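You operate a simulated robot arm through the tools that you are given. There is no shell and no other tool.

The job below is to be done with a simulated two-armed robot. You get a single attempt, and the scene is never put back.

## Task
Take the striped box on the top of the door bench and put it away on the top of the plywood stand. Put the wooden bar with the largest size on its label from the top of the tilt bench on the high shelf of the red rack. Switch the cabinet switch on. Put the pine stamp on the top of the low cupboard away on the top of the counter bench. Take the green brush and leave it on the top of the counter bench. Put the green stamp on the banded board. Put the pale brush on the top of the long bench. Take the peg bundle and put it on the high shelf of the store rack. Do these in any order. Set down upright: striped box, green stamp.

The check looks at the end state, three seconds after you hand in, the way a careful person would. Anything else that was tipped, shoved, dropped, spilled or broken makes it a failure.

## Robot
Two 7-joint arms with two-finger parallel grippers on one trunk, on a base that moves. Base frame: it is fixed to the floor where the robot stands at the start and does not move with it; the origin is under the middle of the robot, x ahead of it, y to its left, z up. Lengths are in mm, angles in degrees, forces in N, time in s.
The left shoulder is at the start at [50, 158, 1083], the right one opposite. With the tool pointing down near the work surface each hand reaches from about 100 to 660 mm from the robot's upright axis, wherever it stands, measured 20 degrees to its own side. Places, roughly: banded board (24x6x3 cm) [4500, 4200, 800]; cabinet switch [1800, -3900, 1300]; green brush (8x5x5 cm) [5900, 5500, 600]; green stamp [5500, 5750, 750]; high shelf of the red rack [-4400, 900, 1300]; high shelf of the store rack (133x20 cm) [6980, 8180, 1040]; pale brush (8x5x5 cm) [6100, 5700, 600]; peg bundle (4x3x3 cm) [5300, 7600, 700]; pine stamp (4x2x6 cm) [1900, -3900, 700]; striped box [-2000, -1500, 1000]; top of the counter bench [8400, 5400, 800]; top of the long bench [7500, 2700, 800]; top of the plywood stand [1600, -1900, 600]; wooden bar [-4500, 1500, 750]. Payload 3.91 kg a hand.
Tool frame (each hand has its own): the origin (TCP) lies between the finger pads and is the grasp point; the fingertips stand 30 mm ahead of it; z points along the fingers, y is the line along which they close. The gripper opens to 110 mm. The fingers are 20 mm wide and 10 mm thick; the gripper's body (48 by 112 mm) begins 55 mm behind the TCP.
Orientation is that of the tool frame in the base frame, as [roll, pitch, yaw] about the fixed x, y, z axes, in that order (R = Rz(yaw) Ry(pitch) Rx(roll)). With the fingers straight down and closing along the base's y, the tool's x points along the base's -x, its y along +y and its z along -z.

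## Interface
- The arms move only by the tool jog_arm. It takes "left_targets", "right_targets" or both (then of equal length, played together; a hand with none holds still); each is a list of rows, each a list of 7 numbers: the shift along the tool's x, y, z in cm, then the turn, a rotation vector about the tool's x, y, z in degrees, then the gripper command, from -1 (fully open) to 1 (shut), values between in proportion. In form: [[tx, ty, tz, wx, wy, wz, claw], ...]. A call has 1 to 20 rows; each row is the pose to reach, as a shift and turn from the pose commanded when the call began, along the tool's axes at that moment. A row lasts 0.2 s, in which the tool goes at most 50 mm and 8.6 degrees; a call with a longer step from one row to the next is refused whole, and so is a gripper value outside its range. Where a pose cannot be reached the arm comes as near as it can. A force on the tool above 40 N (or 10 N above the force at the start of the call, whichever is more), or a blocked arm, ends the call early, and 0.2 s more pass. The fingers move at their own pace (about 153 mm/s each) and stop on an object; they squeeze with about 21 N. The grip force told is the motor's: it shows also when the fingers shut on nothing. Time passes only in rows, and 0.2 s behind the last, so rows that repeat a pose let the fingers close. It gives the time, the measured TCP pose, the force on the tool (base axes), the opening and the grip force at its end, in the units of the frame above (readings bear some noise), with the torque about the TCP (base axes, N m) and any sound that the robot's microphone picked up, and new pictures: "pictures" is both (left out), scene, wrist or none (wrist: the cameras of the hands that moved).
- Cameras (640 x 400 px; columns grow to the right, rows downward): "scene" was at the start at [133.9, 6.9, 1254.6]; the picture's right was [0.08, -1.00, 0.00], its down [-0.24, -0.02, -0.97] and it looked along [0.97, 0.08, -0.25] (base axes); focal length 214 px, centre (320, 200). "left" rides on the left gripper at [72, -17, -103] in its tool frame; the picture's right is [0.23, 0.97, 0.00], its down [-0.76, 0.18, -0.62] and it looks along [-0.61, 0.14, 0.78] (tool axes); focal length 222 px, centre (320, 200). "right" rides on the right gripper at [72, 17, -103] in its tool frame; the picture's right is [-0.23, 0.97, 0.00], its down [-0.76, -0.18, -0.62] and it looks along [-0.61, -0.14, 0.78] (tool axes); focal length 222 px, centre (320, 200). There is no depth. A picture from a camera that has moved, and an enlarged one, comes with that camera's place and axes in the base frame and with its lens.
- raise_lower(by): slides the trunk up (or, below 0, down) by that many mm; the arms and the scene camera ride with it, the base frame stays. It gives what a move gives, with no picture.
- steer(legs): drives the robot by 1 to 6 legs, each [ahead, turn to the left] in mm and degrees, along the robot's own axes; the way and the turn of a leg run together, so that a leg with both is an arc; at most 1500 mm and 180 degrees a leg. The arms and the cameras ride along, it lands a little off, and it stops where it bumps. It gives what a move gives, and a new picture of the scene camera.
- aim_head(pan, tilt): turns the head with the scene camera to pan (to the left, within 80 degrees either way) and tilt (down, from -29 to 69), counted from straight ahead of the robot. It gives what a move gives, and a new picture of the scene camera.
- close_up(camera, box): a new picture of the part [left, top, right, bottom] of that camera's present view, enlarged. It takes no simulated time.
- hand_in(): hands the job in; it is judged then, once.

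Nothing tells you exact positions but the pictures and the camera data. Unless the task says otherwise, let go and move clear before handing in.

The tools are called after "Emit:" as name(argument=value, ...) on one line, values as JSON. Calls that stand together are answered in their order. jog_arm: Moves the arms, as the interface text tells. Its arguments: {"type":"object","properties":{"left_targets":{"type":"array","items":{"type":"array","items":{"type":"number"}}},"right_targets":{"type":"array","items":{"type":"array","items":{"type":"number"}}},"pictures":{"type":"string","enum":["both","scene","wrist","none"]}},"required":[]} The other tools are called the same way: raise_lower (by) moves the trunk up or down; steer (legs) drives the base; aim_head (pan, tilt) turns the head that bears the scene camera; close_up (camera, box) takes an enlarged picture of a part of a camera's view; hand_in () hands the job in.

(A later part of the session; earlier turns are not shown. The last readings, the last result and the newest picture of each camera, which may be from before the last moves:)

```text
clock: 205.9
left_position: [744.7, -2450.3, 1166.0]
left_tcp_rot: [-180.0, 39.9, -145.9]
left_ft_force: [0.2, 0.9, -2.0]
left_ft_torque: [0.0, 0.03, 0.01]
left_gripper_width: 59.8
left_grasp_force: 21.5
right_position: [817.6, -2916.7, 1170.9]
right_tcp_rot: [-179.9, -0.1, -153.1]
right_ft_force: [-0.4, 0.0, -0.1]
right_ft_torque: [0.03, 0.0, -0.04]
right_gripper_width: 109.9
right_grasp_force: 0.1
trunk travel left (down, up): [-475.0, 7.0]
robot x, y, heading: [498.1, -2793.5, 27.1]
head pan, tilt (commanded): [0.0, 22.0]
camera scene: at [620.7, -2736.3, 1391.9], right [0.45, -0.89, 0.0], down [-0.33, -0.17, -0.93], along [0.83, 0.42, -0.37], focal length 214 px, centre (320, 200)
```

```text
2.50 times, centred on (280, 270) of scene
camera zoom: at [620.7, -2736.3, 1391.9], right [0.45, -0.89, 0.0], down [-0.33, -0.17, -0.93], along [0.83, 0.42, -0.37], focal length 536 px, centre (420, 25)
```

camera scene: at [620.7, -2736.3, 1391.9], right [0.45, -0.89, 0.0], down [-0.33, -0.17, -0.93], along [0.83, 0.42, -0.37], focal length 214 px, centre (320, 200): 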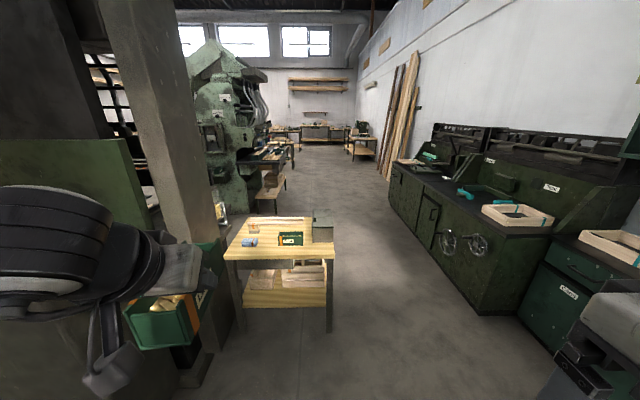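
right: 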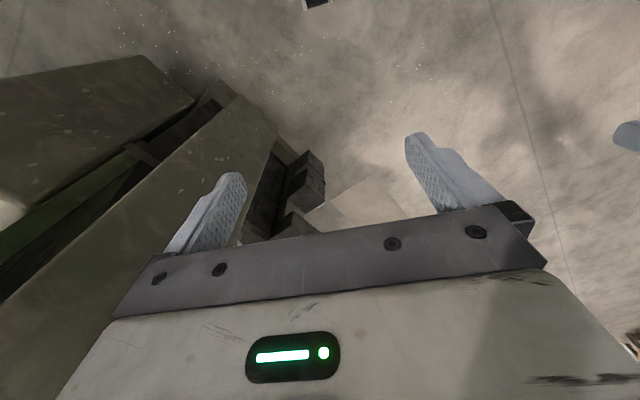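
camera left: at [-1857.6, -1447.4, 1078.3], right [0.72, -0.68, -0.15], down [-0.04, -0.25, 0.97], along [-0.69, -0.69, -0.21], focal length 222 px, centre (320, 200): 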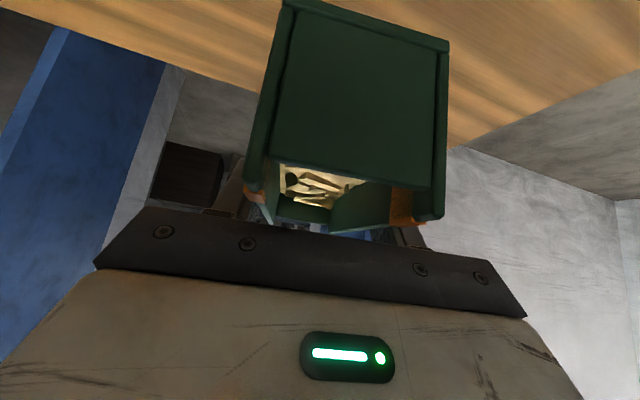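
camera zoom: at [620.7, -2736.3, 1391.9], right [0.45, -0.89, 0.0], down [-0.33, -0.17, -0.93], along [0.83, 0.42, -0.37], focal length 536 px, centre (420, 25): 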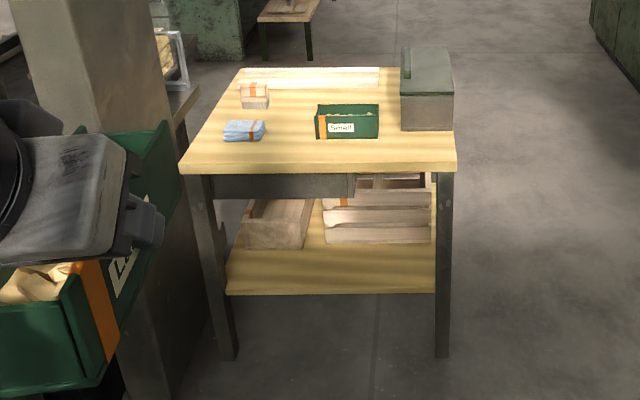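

The gap between the blue packet and the small box is ~140 mm; I'll set the box with its front near the front edge there. Extending the left arm forward and lower (still well above the stand) before driving up.

Emit:
jog_arm(left_targets=[[-0.13, 1.18, 3.97, 0.43, 0, 0.51, 1], [-0.27, 2.36, 7.93, 0.86, 0, 1.02, 1], [-0.4, 3.53, 11.9, 1.29, 0, 1.53, 1], [-0.53, 4.7, 15.9, 1.72, 0, 2.04, 1], [-0.67, 5.9, 19.8, 2.14, 0, 2.56, 1], [-0.8, 7.1, 23.8, 2.57, 0, 3.07, 1], [-0.93, 8.2, 27.8, 3, 0, 3.58, 1], [-1.07, 9.4, 31.7, 3.43, 0, 4.09, 1], [-1.2, 10.6, 35.7, 3.86, 0, 4.6, 1], [-1.2, 10.6, 35.7, 3.86, 0, 4.6, 1]], pictures="none")

Emit:
aim_head(pan=30, tilt=25)

```text
clock: 208.1
left_position: [880.8, -2229.4, 899.7]
left_tcp_rot: [180.0, 40.0, -151.9]
left_ft_force: [-0.7, 0.0, -1.6]
left_ft_torque: [-0.01, 0.0, 0.0]
left_gripper_width: 59.9
left_grasp_force: 20.7
right_position: [816.8, -2916.3, 1171.0]
right_tcp_rot: [-180.0, 0.0, -153.1]
right_ft_force: [0.2, 0.8, -1.2]
right_ft_torque: [-0.01, 0.0, 0.01]
right_gripper_width: 109.8
right_grasp_force: 0.2
trunk travel left (down, up): [-475.0, 7.0]
robot x, y, heading: [503.5, -2796.4, 26.9]
head pan, tilt (commanded): [0.0, 22.0]
```

```text
clock: 209.0
left_position: [881.7, -2230.9, 900.1]
left_tcp_rot: [-179.9, 39.8, -151.8]
left_ft_force: [1.2, 1.2, -1.6]
left_ft_torque: [0.0, 0.05, 0.03]
left_gripper_width: 60.1
left_grasp_force: 21.0
right_position: [816.6, -2916.7, 1171.5]
right_tcp_rot: [180.0, -0.1, -153.0]
right_ft_force: [-0.4, -0.3, 1.3]
right_ft_torque: [-0.01, 0.0, 0.02]
right_gripper_width: 110.2
right_grasp_force: 0.0
trunk travel left (down, up): [-475.0, 7.0]
robot x, y, heading: [501.4, -2795.1, 26.9]
head pan, tilt (commanded): [30.0, 25.0]
camera scene: at [588.4, -2701.3, 1387.1], right [0.84, -0.55, 0.0], down [-0.23, -0.35, -0.91], along [0.5, 0.76, -0.42], focal length 214 px, centre (320, 200)
```

scene: 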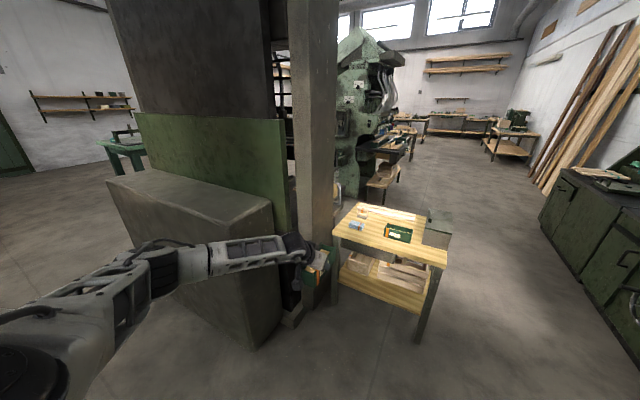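

The arm passes to the right of the machine and column with clearance. Driving forward in two steps.

Emit:
steer(legs=[[350, 0]])

Emit:
aim_head(pan=15, tilt=35)

```text
clock: 211.3
left_position: [1203.0, -2069.5, 899.0]
left_tcp_rot: [-179.9, 39.8, -152.0]
left_ft_force: [0.2, 0.0, -1.9]
left_ft_torque: [-0.03, -0.01, 0.04]
left_gripper_width: 59.7
left_grasp_force: 20.7
right_position: [1136.6, -2755.6, 1170.5]
right_tcp_rot: [179.9, -0.1, -153.2]
right_ft_force: [1.5, -0.4, 0.1]
right_ft_torque: [-0.01, -0.03, -0.02]
right_gripper_width: 109.9
right_grasp_force: 0.0
trunk travel left (down, up): [-475.0, 7.0]
robot x, y, heading: [816.8, -2636.2, 26.9]
head pan, tilt (commanded): [30.0, 25.0]
camera scene: at [908.2, -2540.2, 1387.0], right [0.84, -0.55, 0.0], down [-0.23, -0.35, -0.91], along [0.5, 0.76, -0.42], focal length 214 px, centre (320, 200)
```

scene: 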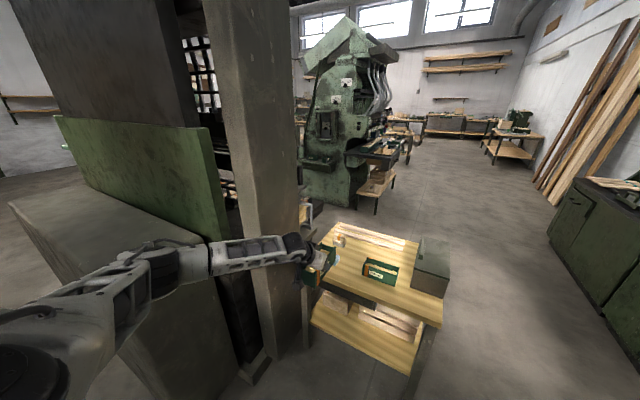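

```text
clock: 212.1
left_position: [1202.9, -2070.0, 899.6]
left_tcp_rot: [-180.0, 39.9, -152.0]
left_ft_force: [-0.1, -0.1, -1.3]
left_ft_torque: [-0.01, 0.01, -0.01]
left_gripper_width: 60.1
left_grasp_force: 20.9
right_position: [1135.3, -2756.3, 1171.3]
right_tcp_rot: [-179.9, 0.0, -153.3]
right_ft_force: [0.1, 0.2, -0.7]
right_ft_torque: [-0.02, 0.03, 0.02]
right_gripper_width: 110.1
right_grasp_force: 0.0
trunk travel left (down, up): [-475.0, 7.0]
robot x, y, heading: [821.4, -2635.7, 27.0]
head pan, tilt (commanded): [15.0, 35.0]
camera scene: at [922.9, -2558.8, 1371.4], right [0.67, -0.75, 0.0], down [-0.43, -0.38, -0.82], along [0.61, 0.55, -0.57], focal length 214 px, centre (320, 200)
```

scene: 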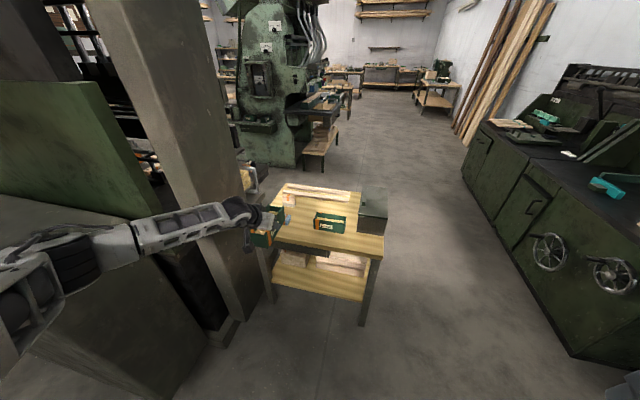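

Emit:
steer(legs=[[240, 0]])

Emit:
close_up(camera="scene", box=[200, 150, 440, 390])

```text
clock: 213.9
left_position: [1420.8, -1961.9, 899.6]
left_tcp_rot: [-180.0, 39.9, -152.1]
left_ft_force: [-0.9, 0.0, -2.2]
left_ft_torque: [-0.02, 0.02, -0.05]
left_gripper_width: 59.9
left_grasp_force: 21.2
right_position: [1354.8, -2646.9, 1169.8]
right_tcp_rot: [-179.9, -0.1, -153.4]
right_ft_force: [1.0, -0.6, 0.4]
right_ft_torque: [0.01, 0.03, -0.01]
right_gripper_width: 109.8
right_grasp_force: 0.0
trunk travel left (down, up): [-475.0, 7.0]
robot x, y, heading: [1039.8, -2526.6, 26.6]
head pan, tilt (commanded): [15.0, 35.0]
camera scene: at [1141.9, -2449.1, 1371.2], right [0.66, -0.75, 0.0], down [-0.43, -0.38, -0.82], along [0.61, 0.54, -0.57], focal length 214 px, centre (320, 200)
```

scene: 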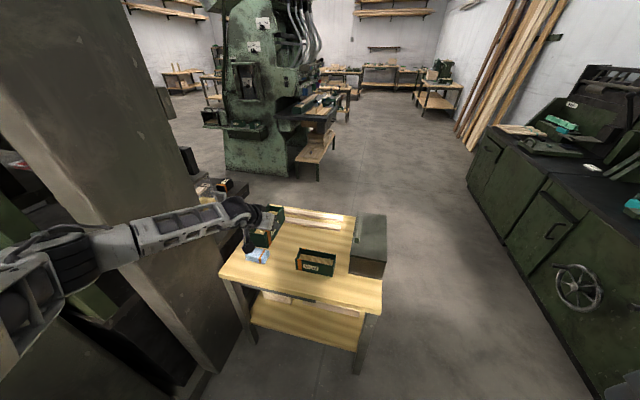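

```text
1.67 times, centred on (320, 270) of scene
camera zoom: at [1141.9, -2449.1, 1371.2], right [0.66, -0.75, 0.0], down [-0.43, -0.38, -0.82], along [0.61, 0.54, -0.57], focal length 358 px, centre (320, 83)
```

zoom: 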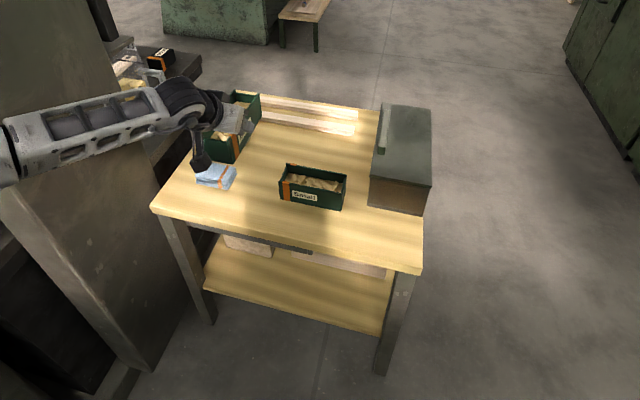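

The hand is over the gap (needs ~15 mm to the right). Correcting and lowering 150 mm.

Emit:
jog_arm(left_targets=[[1, -0.75, 1.2, 0, 0, 0, 1], [2.6, -1.5, 3.1, 0, 0, 0, 1], [5.2, -1.5, 6.15, 0, 0, 0, 1], [7.7, -1.5, 9.2, 0, 0, 0, 1], [9.65, -1.5, 11.5, 0, 0, 0, 1], [9.65, -1.5, 11.5, 0, 0, 0, 1]])

Emit:
close_up(camera="scene", box=[200, 170, 400, 310])

```text
clock: 215.3
left_position: [1427.7, -1976.3, 749.8]
left_tcp_rot: [-180.0, 40.0, -152.1]
left_ft_force: [-0.5, -0.6, -1.6]
left_ft_torque: [-0.04, 0.05, 0.0]
left_gripper_width: 59.5
left_grasp_force: 20.7
right_position: [1352.9, -2646.7, 1170.4]
right_tcp_rot: [-179.9, -0.2, -153.5]
right_ft_force: [0.1, 1.2, 0.5]
right_ft_torque: [0.0, -0.02, -0.02]
right_gripper_width: 110.1
right_grasp_force: 0.0
trunk travel left (down, up): [-475.0, 7.0]
robot x, y, heading: [1040.9, -2527.8, 26.6]
head pan, tilt (commanded): [15.0, 35.0]
camera scene: at [1141.1, -2449.4, 1371.4], right [0.66, -0.75, 0.0], down [-0.43, -0.38, -0.82], along [0.61, 0.54, -0.57], focal length 214 px, centre (320, 200)
camera left: at [1326.8, -2047.3, 782.7], right [-0.61, 0.78, -0.15], down [0.08, 0.24, 0.97], along [0.79, 0.58, -0.21], focal length 222 px, centre (320, 200)
```

scene: 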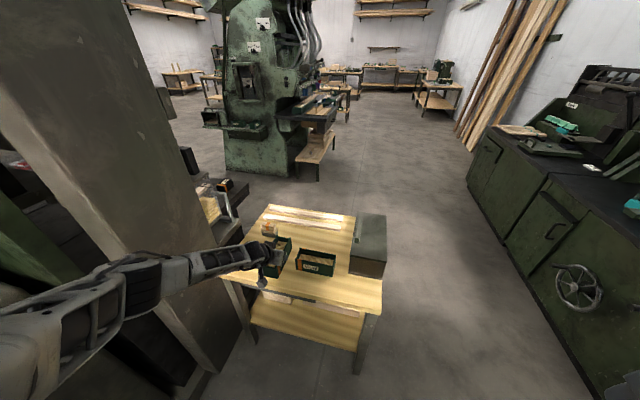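
left: 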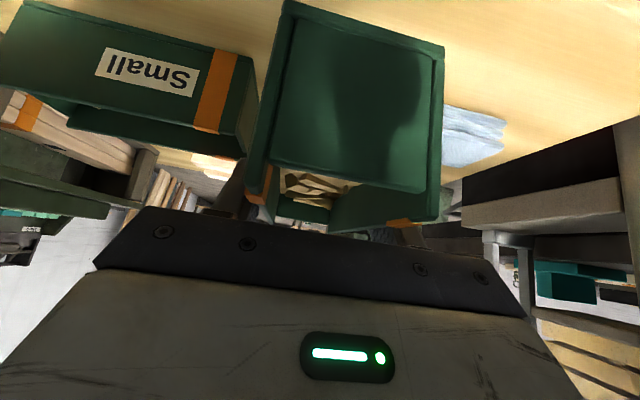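

```text
2.86 times, centred on (300, 240) of scene
camera zoom: at [1141.1, -2449.4, 1371.4], right [0.66, -0.75, 0.0], down [-0.43, -0.38, -0.82], along [0.61, 0.54, -0.57], focal length 613 px, centre (377, 86)
```

zoom: 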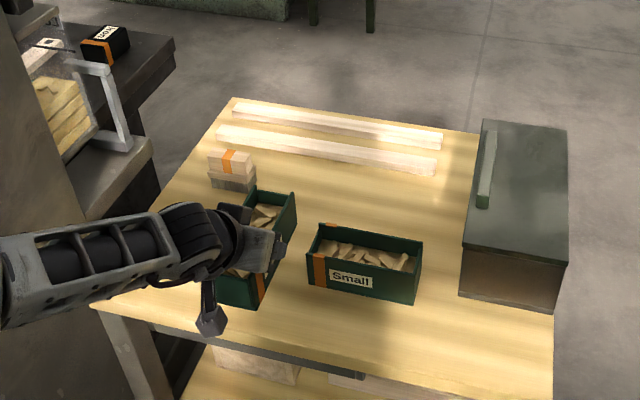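

The box is centred in the gap with ~35 mm on each side. Lowering further in small steps until contact.

Emit:
jog_arm(left_targets=[[1.29, 0, 1.53, 0, 0, 0, 1], [2.25, 0, 2.68, 0, 0, 0, 1], [2.6, 0, 3.06, 0, 0, 0, 1], [2.6, 0, 3.06, 0, 0, 0, 1]], pictures="none")

Emit:
close_up(camera="scene", box=[200, 170, 400, 310])

```text
clock: 216.3
left_position: [1428.4, -1976.4, 709.8]
left_tcp_rot: [179.9, 40.0, -152.0]
left_ft_force: [-0.7, -0.1, -1.1]
left_ft_torque: [-0.04, 0.01, 0.03]
left_gripper_width: 59.8
left_grasp_force: 21.3
right_position: [1354.2, -2648.0, 1171.9]
right_tcp_rot: [-179.9, 0.0, -153.4]
right_ft_force: [0.1, 0.8, -1.1]
right_ft_torque: [0.01, -0.01, 0.01]
right_gripper_width: 110.0
right_grasp_force: 0.1
trunk travel left (down, up): [-475.0, 7.0]
robot x, y, heading: [1038.0, -2524.1, 26.5]
head pan, tilt (commanded): [15.0, 35.0]
```

```text
2.86 times, centred on (300, 240) of scene
camera zoom: at [1141.3, -2449.4, 1371.3], right [0.66, -0.75, 0.0], down [-0.43, -0.38, -0.82], along [0.61, 0.54, -0.57], focal length 613 px, centre (377, 86)
```

zoom: 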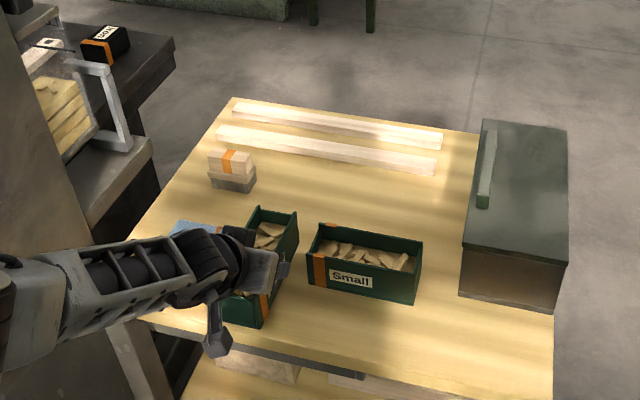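

Emit:
jog_arm(left_targets=[[0.26, 0, 0.31, 0, 0, 0, 1], [0.51, 0, 0.61, 0, 0, 0, 1], [0.77, 0, 0.92, 0, 0, 0, 1], [0.77, 0, 0.92, 0, 0, 0, 1]], pictures="none")

```text
clock: 217.3
left_position: [1428.1, -1975.8, 697.7]
left_tcp_rot: [180.0, 39.9, -152.2]
left_ft_force: [0.1, 0.7, -0.4]
left_ft_torque: [0.03, 0.03, 0.03]
left_gripper_width: 59.8
left_grasp_force: 20.9
right_position: [1354.4, -2647.1, 1171.5]
right_tcp_rot: [-179.9, -0.1, -153.4]
right_ft_force: [-0.5, -0.2, -0.5]
right_ft_torque: [0.01, 0.0, -0.01]
right_gripper_width: 109.9
right_grasp_force: 0.1
trunk travel left (down, up): [-475.0, 7.0]
robot x, y, heading: [1039.9, -2528.1, 26.6]
head pan, tilt (commanded): [15.0, 35.0]
```

Emit:
jog_arm(left_targets=[[0.19, 0, 0.23, 0, 0, 0, 1], [0.39, 0, 0.46, 0, 0, 0, 1], [0.39, 0, 0.46, 0, 0, 0, 1]], pictures="none")

```text
clock: 218.1
left_position: [1428.8, -1974.2, 696.3]
left_tcp_rot: [179.9, 40.4, -152.0]
left_ft_force: [4.2, 5.6, 14.9]
left_ft_torque: [-0.05, 0.24, 0.02]
left_gripper_width: 60.2
left_grasp_force: 21.3
right_position: [1354.0, -2647.9, 1170.6]
right_tcp_rot: [180.0, 0.1, -153.4]
right_ft_force: [-0.3, -0.6, 0.4]
right_ft_torque: [-0.01, 0.02, 0.02]
right_gripper_width: 110.1
right_grasp_force: 0.0
trunk travel left (down, up): [-475.0, 7.0]
robot x, y, heading: [1039.4, -2528.1, 26.5]
head pan, tilt (commanded): [15.0, 35.0]
```

The box is seated on the stand (15 N). Opening gently and withdrawing along the tool axis.

Emit:
jog_arm(left_targets=[[-0.1, 0, -0.12, 0, 0, 0, 0.5], [-0.1, 0, -0.12, 0, 0, 0, -0.2], [-0.1, 0, -0.12, 0, 0, 0, -0.4], [-0.1, 0, -0.12, 0, 0, 0, -0.4], [0, 0, -1.5, 0, 0, 0, -0.4], [0, 0, -4, 0, 0, 0, -0.4], [0, 0, -8, 0, 0, 0, -0.4], [0, 0, -12, 0, 0, 0, -0.4], [-1.9, 0, -15, 0, 0, 0, -0.4], [-3.9, 0, -18, 0, 0, 0, -0.4]])

Emit:
close_up(camera="scene", box=[200, 170, 400, 310])

```text
clock: 220.3
left_position: [1352.0, -2013.3, 852.1]
left_tcp_rot: [-180.0, 40.0, -152.1]
left_ft_force: [0.3, 0.0, 0.7]
left_ft_torque: [0.03, 0.03, -0.03]
left_gripper_width: 77.0
left_grasp_force: 0.2
left hand out of reach, approached as far as the arm can: row 5, 6
right_position: [1353.3, -2647.8, 1171.3]
right_tcp_rot: [-179.9, -0.2, -153.5]
right_ft_force: [-0.4, 1.0, 0.8]
right_ft_torque: [0.02, 0.01, 0.0]
right_gripper_width: 110.1
right_grasp_force: 0.1
trunk travel left (down, up): [-475.0, 7.0]
robot x, y, heading: [1037.4, -2524.0, 26.5]
head pan, tilt (commanded): [15.0, 35.0]
camera scene: at [1140.9, -2449.7, 1371.4], right [0.66, -0.75, 0.0], down [-0.43, -0.38, -0.82], along [0.61, 0.54, -0.57], focal length 214 px, centre (320, 200)
camera left: at [1251.6, -2085.8, 884.6], right [-0.61, 0.78, -0.15], down [0.08, 0.24, 0.97], along [0.79, 0.58, -0.21], focal length 222 px, centre (320, 200)
```

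scene: 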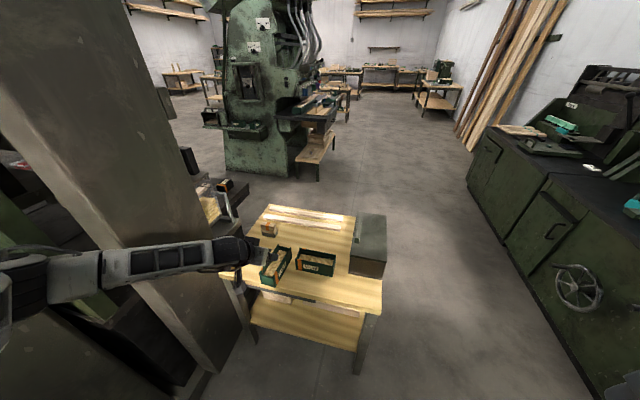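
left: 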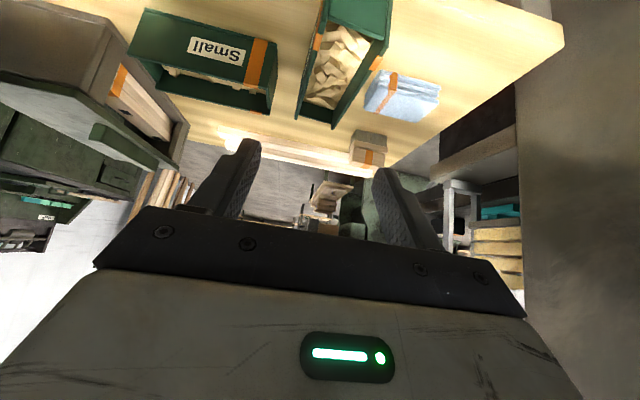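

```text
2.86 times, centred on (300, 240) of scene
camera zoom: at [1140.9, -2449.7, 1371.4], right [0.66, -0.75, 0.0], down [-0.43, -0.38, -0.82], along [0.61, 0.54, -0.57], focal length 613 px, centre (377, 86)
```

zoom: 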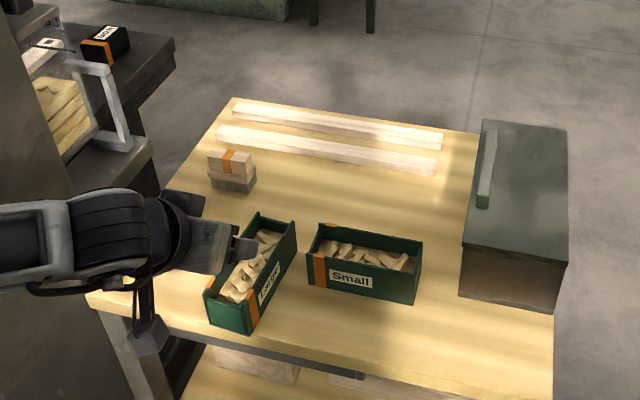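

The "Large" striped box stands upright on the plywood stand beside the others. Let me check the clearance on my left before reversing.

Emit:
aim_head(pan=70, tilt=25)

```text
clock: 221.6
left_position: [1351.2, -2014.9, 850.8]
left_tcp_rot: [180.0, 40.0, -152.1]
left_ft_force: [0.1, -0.4, -0.2]
left_ft_torque: [0.01, 0.01, -0.01]
left_gripper_width: 76.6
left_grasp_force: 0.0
right_position: [1353.6, -2648.1, 1171.3]
right_tcp_rot: [180.0, -0.2, -153.3]
right_ft_force: [-0.3, -0.2, 0.8]
right_ft_torque: [-0.03, 0.01, 0.02]
right_gripper_width: 109.9
right_grasp_force: 0.1
trunk travel left (down, up): [-475.0, 7.0]
robot x, y, heading: [1039.7, -2523.6, 26.7]
head pan, tilt (commanded): [70.0, 25.0]
camera scene: at [1064.8, -2416.5, 1387.1], right [0.99, 0.11, 0.0], down [0.05, -0.42, -0.91], along [-0.1, 0.9, -0.42], focal length 214 px, centre (320, 200)
```

scene: 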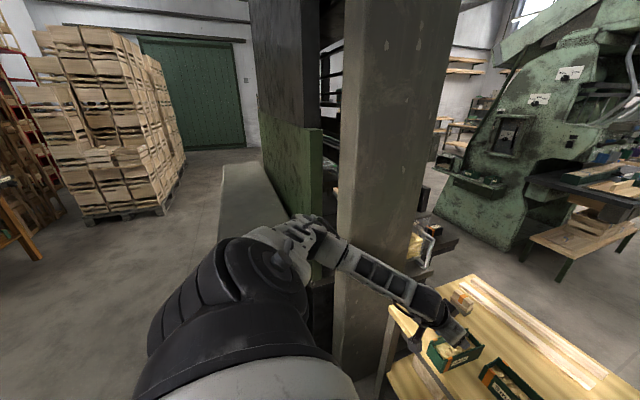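

Elbow is clear. Reversing straight back, then tucking the left arm.

Emit:
steer(legs=[[-450, 0]])

Emit:
jog_arm(left_targets=[[0.3, -0.6, -4.4, 0, 5, 0, -0.7], [0.6, -1.2, -8.8, 0, 10, 0, -1], [0.9, -1.8, -13.2, 0, 15, 0, -1], [1.2, -2.4, -17.6, 0, 20, 0, -1], [1.5, -3, -22, 0, 25, 0, -1], [1.8, -3.6, -26.4, 0, 30, 0, -1], [2.1, -4.2, -30.8, 0, 35, 0, -1], [2.4, -4.8, -35.2, 0, 40, 0, -1], [2.8, -5.4, -39.6, 0, 40, 0, -1], [2.8, -5.4, -39.6, 0, 40, 0, -1]], pictures="none")

```text
clock: 224.3
left_position: [944.2, -2216.5, 850.9]
left_tcp_rot: [-179.9, 39.9, -151.6]
left_ft_force: [-1.3, 0.2, -1.1]
left_ft_torque: [0.02, -0.01, -0.01]
left_gripper_width: 77.1
left_grasp_force: 0.0
right_position: [951.4, -2849.5, 1171.9]
right_tcp_rot: [-180.0, 0.0, -152.9]
right_ft_force: [0.5, -0.5, -0.2]
right_ft_torque: [0.0, -0.01, 0.0]
right_gripper_width: 109.9
right_grasp_force: 0.0
trunk travel left (down, up): [-475.0, 7.0]
robot x, y, heading: [637.5, -2729.1, 27.2]
head pan, tilt (commanded): [70.0, 25.0]
camera scene: at [659.6, -2621.1, 1387.2], right [0.99, 0.12, 0.0], down [0.05, -0.42, -0.91], along [-0.11, 0.9, -0.42], focal length 214 px, centre (320, 200)
```

scene: 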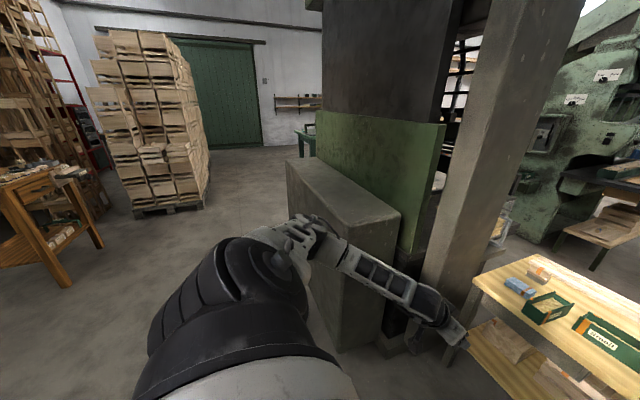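

```text
clock: 226.5
left_position: [733.3, -2389.0, 1139.0]
left_tcp_rot: [-180.0, -0.1, -151.8]
left_ft_force: [-0.3, -0.1, 0.4]
left_ft_torque: [-0.01, -0.02, 0.02]
left_gripper_width: 110.1
left_grasp_force: 0.1
left hand out of reach, approached as far as the arm can: row 9, 10
right_position: [951.7, -2848.3, 1170.7]
right_tcp_rot: [-179.9, -0.2, -152.8]
right_ft_force: [1.3, -0.5, -0.2]
right_ft_torque: [-0.05, 0.03, -0.03]
right_gripper_width: 109.9
right_grasp_force: 0.1
trunk travel left (down, up): [-475.0, 7.0]
robot x, y, heading: [635.3, -2729.5, 26.9]
head pan, tilt (commanded): [70.0, 25.0]
```

Now turning right to face the wall cabinet and low cupboard.

Emit:
aim_head(pan=0, tilt=15)

Emit:
steer(legs=[[0, -72]])

```text
clock: 227.9
left_position: [733.7, -2388.5, 1140.5]
left_tcp_rot: [-180.0, -0.1, -151.5]
left_ft_force: [-0.1, 0.7, 0.0]
left_ft_torque: [0.02, 0.01, -0.03]
left_gripper_width: 110.3
left_grasp_force: 0.0
right_position: [950.5, -2848.7, 1171.6]
right_tcp_rot: [-180.0, -0.1, -152.8]
right_ft_force: [0.3, 0.0, 0.3]
right_ft_torque: [0.0, 0.03, -0.02]
right_gripper_width: 109.9
right_grasp_force: 0.1
trunk travel left (down, up): [-475.0, 7.0]
robot x, y, heading: [633.3, -2727.4, 27.2]
head pan, tilt (commanded): [0.0, 15.0]
camera scene: at [754.5, -2669.6, 1403.3], right [0.46, -0.89, 0.0], down [-0.23, -0.12, -0.97], along [0.86, 0.44, -0.26], focal length 214 px, centre (320, 200)
```

scene: 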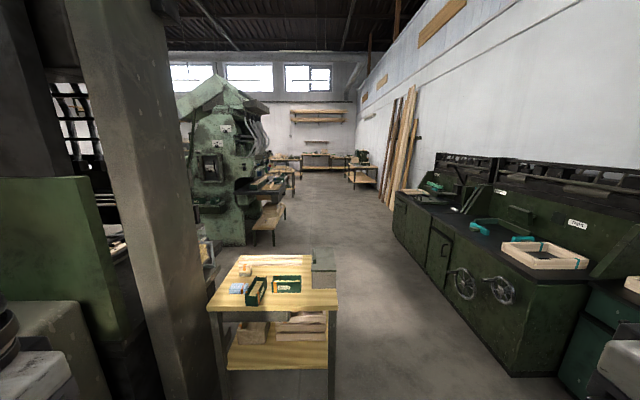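

```text
clock: 231.4
left_position: [990.6, -2721.9, 1140.4]
left_tcp_rot: [179.9, -0.2, 135.7]
left_ft_force: [-0.3, 0.1, -0.6]
left_ft_torque: [0.02, 0.02, 0.01]
left_gripper_width: 110.3
left_grasp_force: 0.0
right_position: [614.8, -3066.8, 1170.4]
right_tcp_rot: [180.0, -0.1, 134.6]
right_ft_force: [-0.5, -0.3, -0.2]
right_ft_torque: [0.03, -0.02, -0.02]
right_gripper_width: 110.1
right_grasp_force: 0.0
trunk travel left (down, up): [-475.0, 7.0]
robot x, y, heading: [634.9, -2732.9, -45.6]
head pan, tilt (commanded): [0.0, 15.0]
camera scene: at [729.2, -2825.7, 1403.4], right [-0.71, -0.7, 0.0], down [-0.18, 0.18, -0.97], along [0.68, -0.69, -0.26], focal length 214 px, centre (320, 200)
```

scene: 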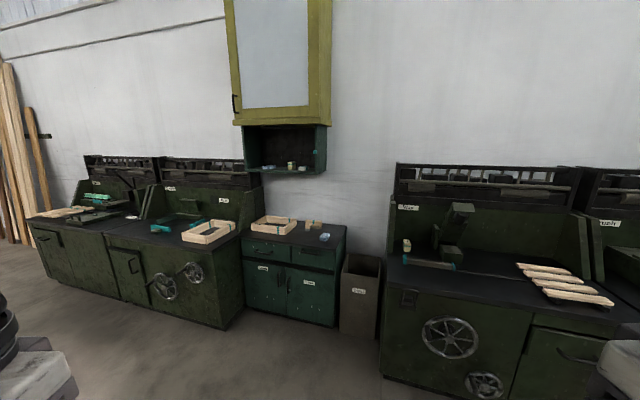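

Emit:
close_up(camera="scene", box=[225, 110, 355, 260])

Emit:
close_up(camera="scene", box=[240, 115, 340, 185])

Emit:
close_up(camera="scene", box=[240, 205, 350, 255])

```text
2.67 times, centred on (290, 185) of scene
camera zoom: at [729.2, -2825.7, 1403.4], right [-0.71, -0.7, 0.0], down [-0.18, 0.18, -0.97], along [0.68, -0.69, -0.26], focal length 572 px, centre (400, 240)
```

zoom: 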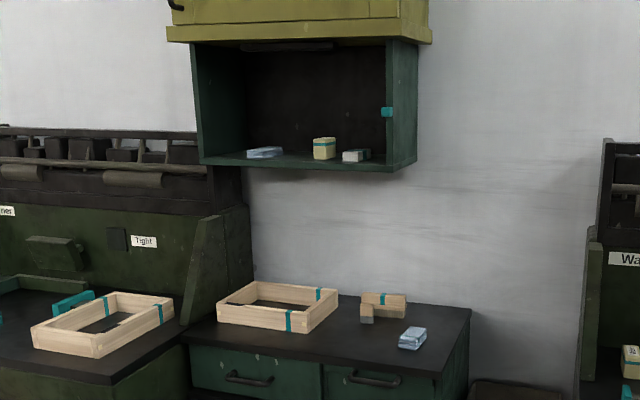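

```text
5.71 times, centred on (290, 150) of scene
camera zoom: at [729.2, -2825.7, 1403.4], right [-0.71, -0.7, 0.0], down [-0.18, 0.18, -0.97], along [0.68, -0.69, -0.26], focal length 1226 px, centre (491, 486)
```

zoom: 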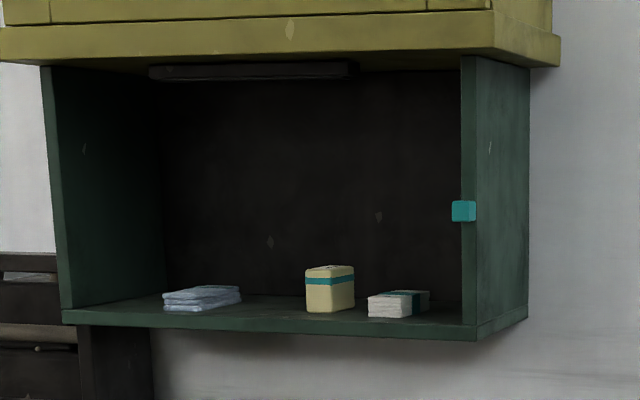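

```text
5.82 times, centred on (295, 230) of scene
camera zoom: at [729.2, -2825.7, 1403.4], right [-0.71, -0.7, 0.0], down [-0.18, 0.18, -0.97], along [0.68, -0.69, -0.26], focal length 1248 px, centre (466, 26)
```

zoom: 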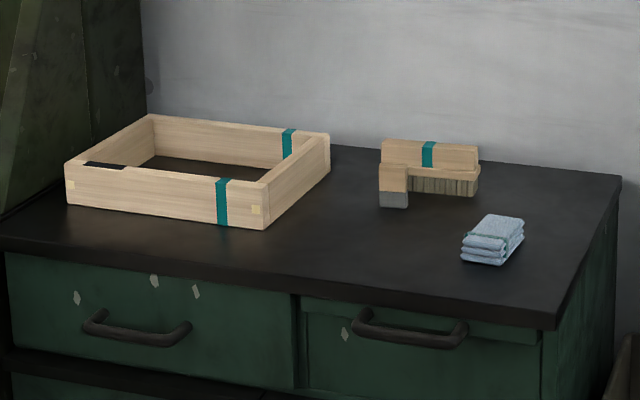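

I see the wall cabinet's open compartment with a teal switch on its right panel (≈(1840,-3900,1340)), and on the low cupboard a small pine stamp with a grey foot standing in front of a brush. Driving up in front of them.

Emit:
steer(legs=[[0, 10.4], [1100, 0], [0, -27]])

```text
clock: 239.1
left_position: [1881.1, -3460.6, 1140.9]
left_tcp_rot: [180.0, -0.1, 119.1]
left_ft_force: [-0.3, -0.1, 0.1]
left_ft_torque: [0.0, -0.01, -0.03]
left_gripper_width: 109.7
left_grasp_force: 0.1
right_position: [1421.8, -3684.8, 1170.8]
right_tcp_rot: [-180.0, -0.1, 117.9]
right_ft_force: [-0.2, -0.1, 0.0]
right_ft_torque: [-0.01, 0.0, 0.02]
right_gripper_width: 109.7
right_grasp_force: 0.0
trunk travel left (down, up): [-475.0, 7.0]
robot x, y, heading: [1537.9, -3367.3, -62.2]
head pan, tilt (commanded): [0.0, 15.0]
camera scene: at [1600.1, -3485.2, 1403.4], right [-0.88, -0.47, 0.0], down [-0.12, 0.23, -0.97], along [0.45, -0.85, -0.26], focal length 214 px, centre (320, 200)
```

scene: 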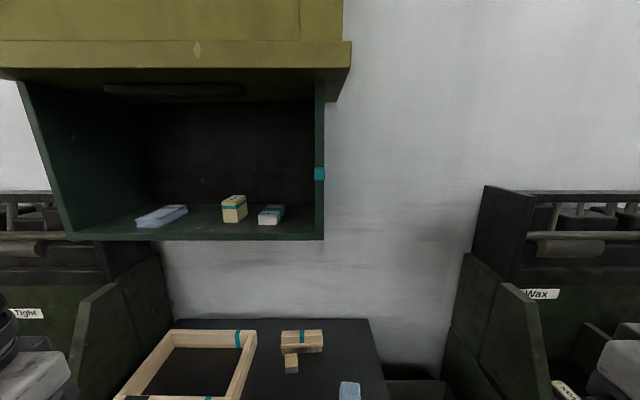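

Emit:
close_up(camera="scene", box=[270, 130, 370, 230])

Emit:
close_up(camera="scene", box=[0, 30, 370, 250])

```text
4.00 times, centred on (320, 180) of scene
camera zoom: at [1600.1, -3485.2, 1403.4], right [-0.88, -0.47, 0.0], down [-0.12, 0.23, -0.97], along [0.45, -0.85, -0.26], focal length 858 px, centre (320, 280)
```

zoom: 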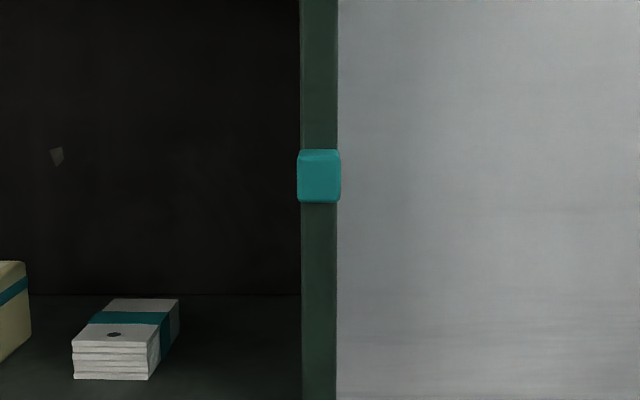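

```text
1.73 times, centred on (185, 140) of scene
camera zoom: at [1600.1, -3485.2, 1403.4], right [-0.88, -0.47, 0.0], down [-0.12, 0.23, -0.97], along [0.45, -0.85, -0.26], focal length 371 px, centre (554, 304)
```

zoom: 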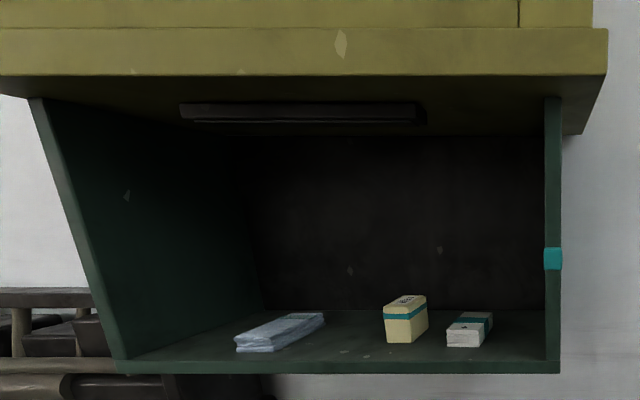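

The button is a teal push-button on the panel's front edge at ≈(1802,-3866,1342), straight ahead 565 mm. I'll bring the right hand, closed and pointing forward, in front of it.

Emit:
jog_arm(right_targets=[[-2.03, 2.1, -1.43, 0, -7.5, 0, 0], [-4.05, 4.2, -2.85, 0, -15, 0, 1], [-6.08, 6.3, -4.28, 0, -22.5, 0, 1], [-8.1, 8.4, -5.7, 0, -30, 0, 1], [-10.1, 10.5, -7.1, 0, -37.5, 0, 1], [-12.2, 12.6, -8.55, 0, -45, 0, 1], [-14.2, 14.7, -10, 0, -52.5, 0, 1], [-16.2, 16.8, -11.4, 0, -60, 0, 1], [-18.2, 18.9, -12.8, 0, -67.5, 0, 1], [-20.3, 21, -14.3, 0, -75, 0, 1], [-22.3, 23.1, -15.7, 0, -82.5, 0, 1], [-24.3, 25.2, -17.1, 0, -90, 0, 1], [-24.3, 25.2, -17.1, 0, -90, 0, 1]])

```text
clock: 241.9
left_position: [1879.8, -3460.5, 1138.9]
left_tcp_rot: [-180.0, -0.1, 119.2]
left_ft_force: [0.1, -0.1, -0.1]
left_ft_torque: [0.0, 0.01, 0.0]
left_gripper_width: 110.0
left_grasp_force: 0.0
right_position: [1759.3, -3780.0, 1341.6]
right_tcp_rot: [-37.9, 89.9, -100.0]
right_ft_force: [-0.2, 1.3, 0.4]
right_ft_torque: [-0.02, -0.02, -0.01]
right_gripper_width: 0.0
right_grasp_force: 21.2
trunk travel left (down, up): [-475.0, 7.0]
robot x, y, heading: [1537.2, -3366.2, -62.5]
head pan, tilt (commanded): [0.0, 15.0]
camera scene: at [1599.9, -3485.2, 1403.4], right [-0.88, -0.47, 0.0], down [-0.12, 0.23, -0.97], along [0.45, -0.85, -0.26], focal length 214 px, centre (320, 200)
camera right: at [1726.8, -3680.9, 1269.7], right [0.86, 0.46, 0.23], down [-0.45, 0.47, 0.76], along [0.24, -0.76, 0.61], focal length 222 px, centre (320, 200)
```

scene: 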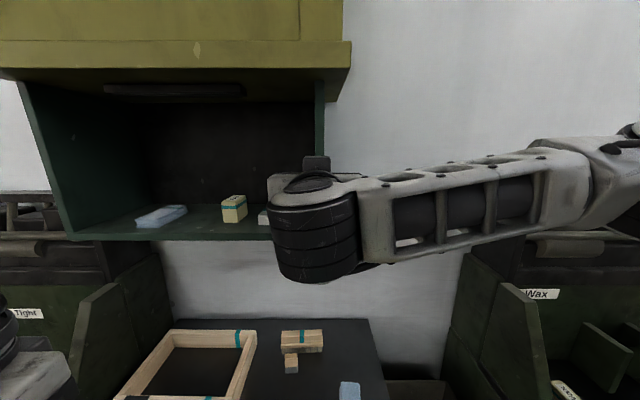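
right: 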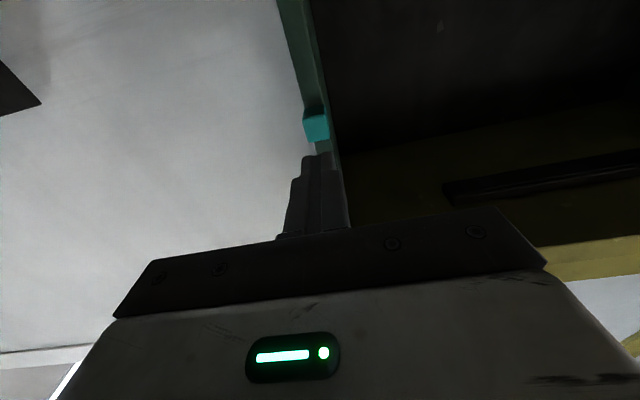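

The closed fingers are lined up with the button (~60 mm in front of it). Advancing and pressing in small steps.

Emit:
jog_arm(right_targets=[[0, -0.1, 2, 0, 0, 0, 1], [0, -0.2, 4, 0, 0, 0, 1], [0, -0.2, 5, 0, 0, 0, 1], [0, -0.2, 5, 0, 0, 0, 1]])

```text
clock: 242.9
left_position: [1880.2, -3461.0, 1139.7]
left_tcp_rot: [179.9, -0.1, 119.0]
left_ft_force: [0.4, 0.5, -0.2]
left_ft_torque: [0.0, -0.03, 0.0]
left_gripper_width: 110.3
left_grasp_force: 0.0
right_position: [1780.5, -3826.0, 1341.3]
right_tcp_rot: [-149.2, 89.9, 148.8]
right_ft_force: [0.3, -0.8, -0.3]
right_ft_torque: [0.01, 0.04, -0.04]
right_gripper_width: 0.0
right_grasp_force: 20.9
trunk travel left (down, up): [-475.0, 7.0]
robot x, y, heading: [1537.1, -3365.2, -62.1]
head pan, tilt (commanded): [0.0, 15.0]
camera scene: at [1600.3, -3485.1, 1403.4], right [-0.88, -0.47, 0.0], down [-0.12, 0.23, -0.97], along [0.45, -0.85, -0.26], focal length 214 px, centre (320, 200)
camera right: at [1747.4, -3726.4, 1270.1], right [0.86, 0.45, 0.23], down [-0.45, 0.47, 0.76], along [0.24, -0.76, 0.61], focal length 222 px, centre (320, 200)
```

scene: 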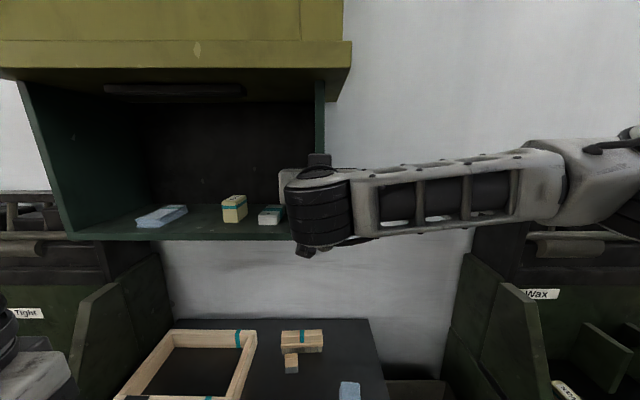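
right: 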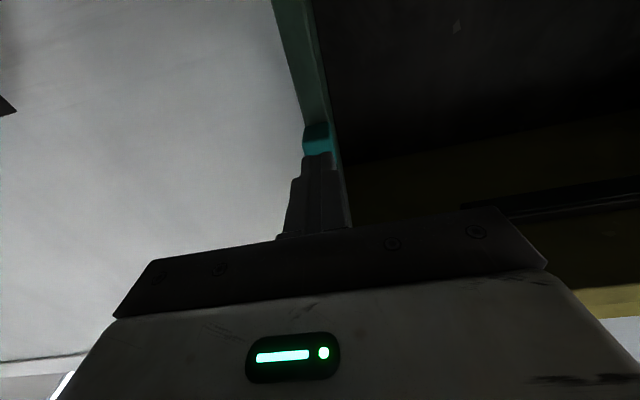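

Emit:
jog_arm(right_targets=[[0, 0, 0.4, 0, 0, 0, 1], [0, 0, 0.8, 0, 0, 0, 1], [0, 0, 1.2, 0, 0, 0, 1], [0, 0, 1.2, 0, 0, 0, 1]])

```text
clock: 243.9
left_position: [1877.3, -3458.6, 1140.8]
left_tcp_rot: [180.0, 0.1, 119.3]
left_ft_force: [0.2, 0.2, -0.6]
left_ft_torque: [0.0, 0.0, 0.0]
left_gripper_width: 110.1
left_grasp_force: 0.0
right_position: [1783.0, -3835.2, 1342.4]
right_tcp_rot: [-42.4, 89.8, -104.4]
right_ft_force: [-10.7, 15.4, -3.1]
right_ft_torque: [0.2, 0.14, -0.13]
right_gripper_width: 0.1
right_grasp_force: 20.6
trunk travel left (down, up): [-475.0, 7.0]
robot x, y, heading: [1538.3, -3368.4, -62.3]
head pan, tilt (commanded): [0.0, 15.0]
camera scene: at [1598.1, -3482.1, 1403.7], right [-0.88, -0.47, 0.0], down [-0.12, 0.23, -0.97], along [0.45, -0.85, -0.26], focal length 214 px, centre (320, 200)
camera right: at [1750.7, -3734.6, 1271.3], right [0.86, 0.46, 0.23], down [-0.45, 0.47, 0.76], along [0.24, -0.76, 0.61], focal length 222 px, centre (320, 200)
```

scene: 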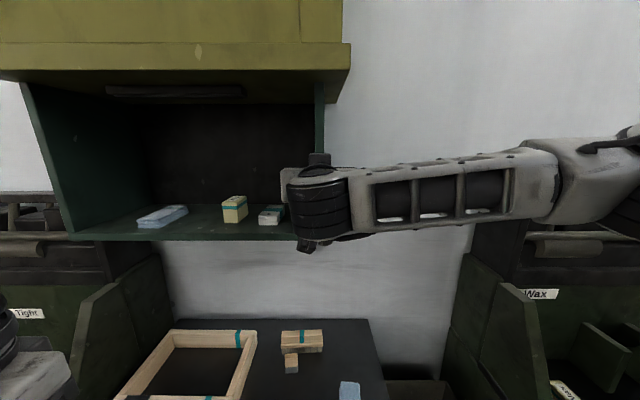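
right: 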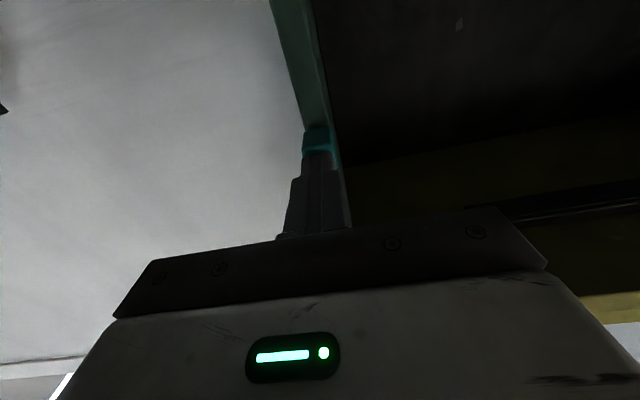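

Emit:
jog_arm(right_targets=[[0, 0, 0.3, 0, 0, 0, 1], [0, 0, 0.6, 0, 0, 0, 1], [0, 0, 0.6, 0, 0, 0, 1]])

Emit:
close_up(camera="right", box=[240, 80, 400, 240])

```text
clock: 244.6
left_position: [1876.9, -3458.1, 1142.8]
left_tcp_rot: [180.0, 0.2, 118.9]
left_ft_force: [-0.1, 0.0, 1.2]
left_ft_torque: [-0.01, 0.0, -0.01]
left_gripper_width: 109.7
left_grasp_force: 0.2
right_position: [1782.5, -3834.2, 1345.8]
right_tcp_rot: [-13.7, 89.7, -75.6]
right_ft_force: [-17.9, 19.9, -0.9]
right_ft_torque: [0.21, 0.1, -0.25]
right_gripper_width: 0.0
right_grasp_force: 20.9
trunk travel left (down, up): [-475.0, 7.0]
robot x, y, heading: [1538.1, -3368.9, -62.4]
head pan, tilt (commanded): [0.0, 15.0]
stopped in row 3 (right hand): the force on the tool passed its limit at 40 N (the readings are from after the stop); the commanded pose is now the measured one
camera scene: at [1595.3, -3480.9, 1404.0], right [-0.88, -0.47, 0.0], down [-0.12, 0.23, -0.97], along [0.45, -0.86, -0.25], focal length 214 px, centre (320, 200)
camera right: at [1750.4, -3734.9, 1272.8], right [0.86, 0.46, 0.23], down [-0.45, 0.47, 0.76], along [0.24, -0.75, 0.61], focal length 222 px, centre (320, 200)
```

scene: 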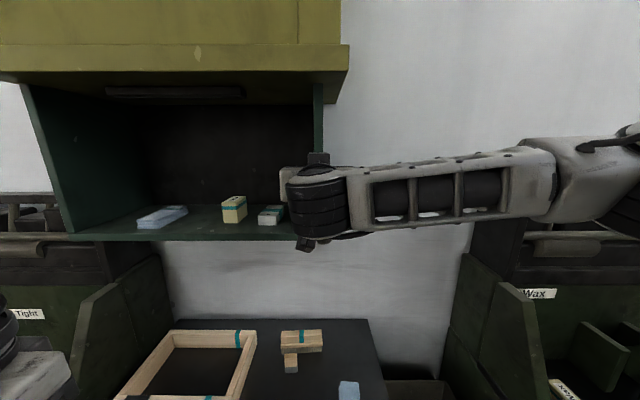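
right: 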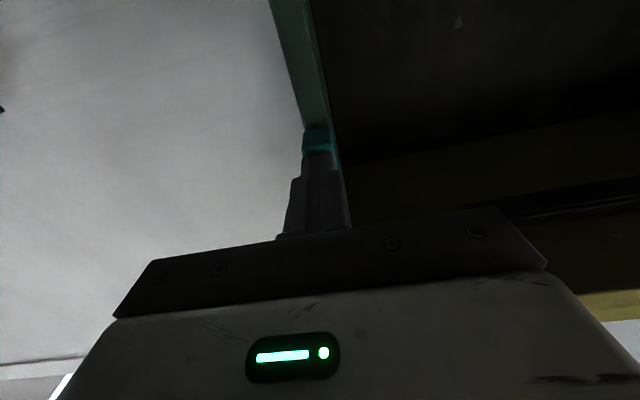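

```text
2.50 times, centred on (320, 160) of right
camera zoom: at [1750.4, -3734.9, 1272.8], right [0.86, 0.46, 0.23], down [-0.45, 0.47, 0.76], along [0.24, -0.75, 0.61], focal length 555 px, centre (320, 300)
```

zoom: 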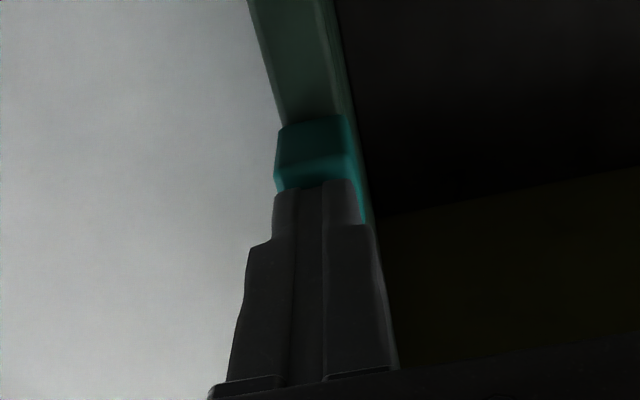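

The button didn't give way at 40 N, and no click or light followed. I'll back off and look at it more closely before trying another direction.

Emit:
jog_arm(right_targets=[[0, 0, -2, 0, 0, 0, 1], [0, 0, -5, 0, 0, 0, 1], [0, 0, -8, 0, 0, 0, 1], [0, -4, -9, 0, 0, 0, 1], [0, -8, -9, 0, 0, 0, 1], [0, -8, -9, 0, 0, 0, 1]])

Emit:
close_up(camera="scene", box=[295, 145, 345, 205])

Emit:
close_up(camera="right", box=[200, 20, 480, 200])

```text
clock: 246.0
left_position: [1878.6, -3460.1, 1141.5]
left_tcp_rot: [-179.9, -0.1, 119.0]
left_ft_force: [0.2, -0.1, 0.3]
left_ft_torque: [-0.01, -0.01, 0.02]
left_gripper_width: 110.2
left_grasp_force: 0.0
right_position: [1674.9, -3798.0, 1342.3]
right_tcp_rot: [-97.2, 89.7, -159.1]
right_ft_force: [-0.1, 0.1, -0.7]
right_ft_torque: [-0.01, -0.03, -0.04]
right_gripper_width: 0.0
right_grasp_force: 20.4
trunk travel left (down, up): [-475.0, 7.0]
robot x, y, heading: [1539.3, -3362.7, -62.3]
head pan, tilt (commanded): [0.0, 15.0]
camera scene: at [1600.6, -3484.6, 1403.3], right [-0.88, -0.47, 0.0], down [-0.12, 0.23, -0.97], along [0.45, -0.85, -0.26], focal length 214 px, centre (320, 200)
camera right: at [1641.4, -3697.3, 1270.3], right [0.86, 0.46, 0.22], down [-0.45, 0.47, 0.76], along [0.24, -0.76, 0.61], focal length 222 px, centre (320, 200)
```

scene: 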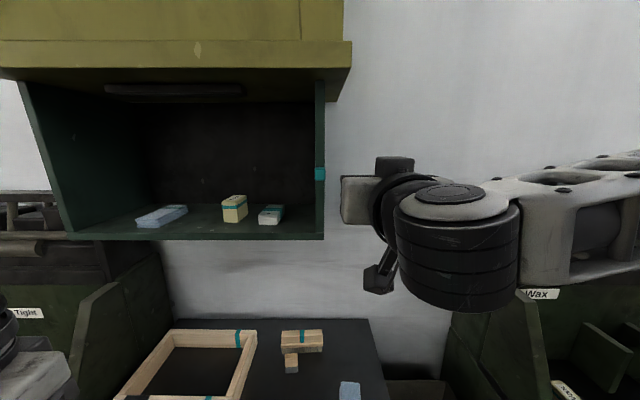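
right: 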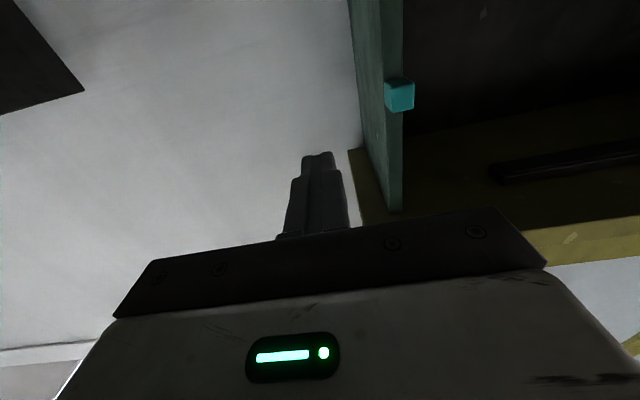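

```text
6.67 times, centred on (320, 175) of scene
camera zoom: at [1600.6, -3484.6, 1403.3], right [-0.88, -0.47, 0.0], down [-0.12, 0.23, -0.97], along [0.45, -0.85, -0.26], focal length 1430 px, centre (320, 367)
```

zoom: 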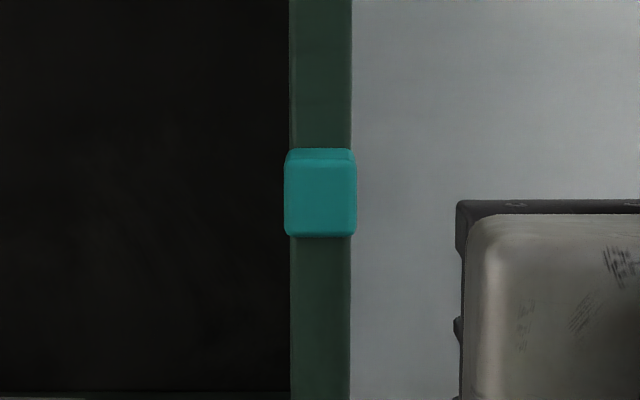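

```text
2.22 times, centred on (340, 110) of right
camera zoom: at [1641.4, -3697.3, 1270.3], right [0.86, 0.46, 0.22], down [-0.45, 0.47, 0.76], along [0.24, -0.76, 0.61], focal length 494 px, centre (276, 400)
```

zoom: 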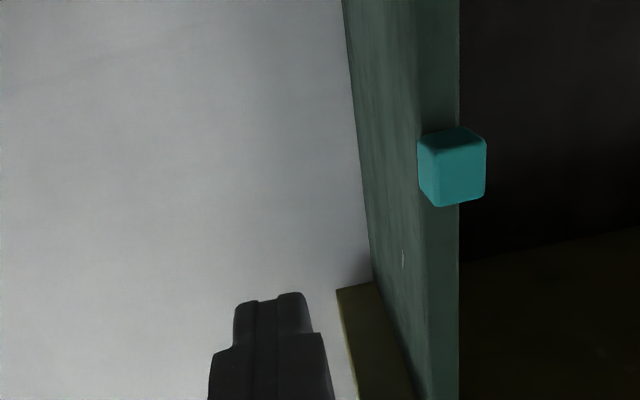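

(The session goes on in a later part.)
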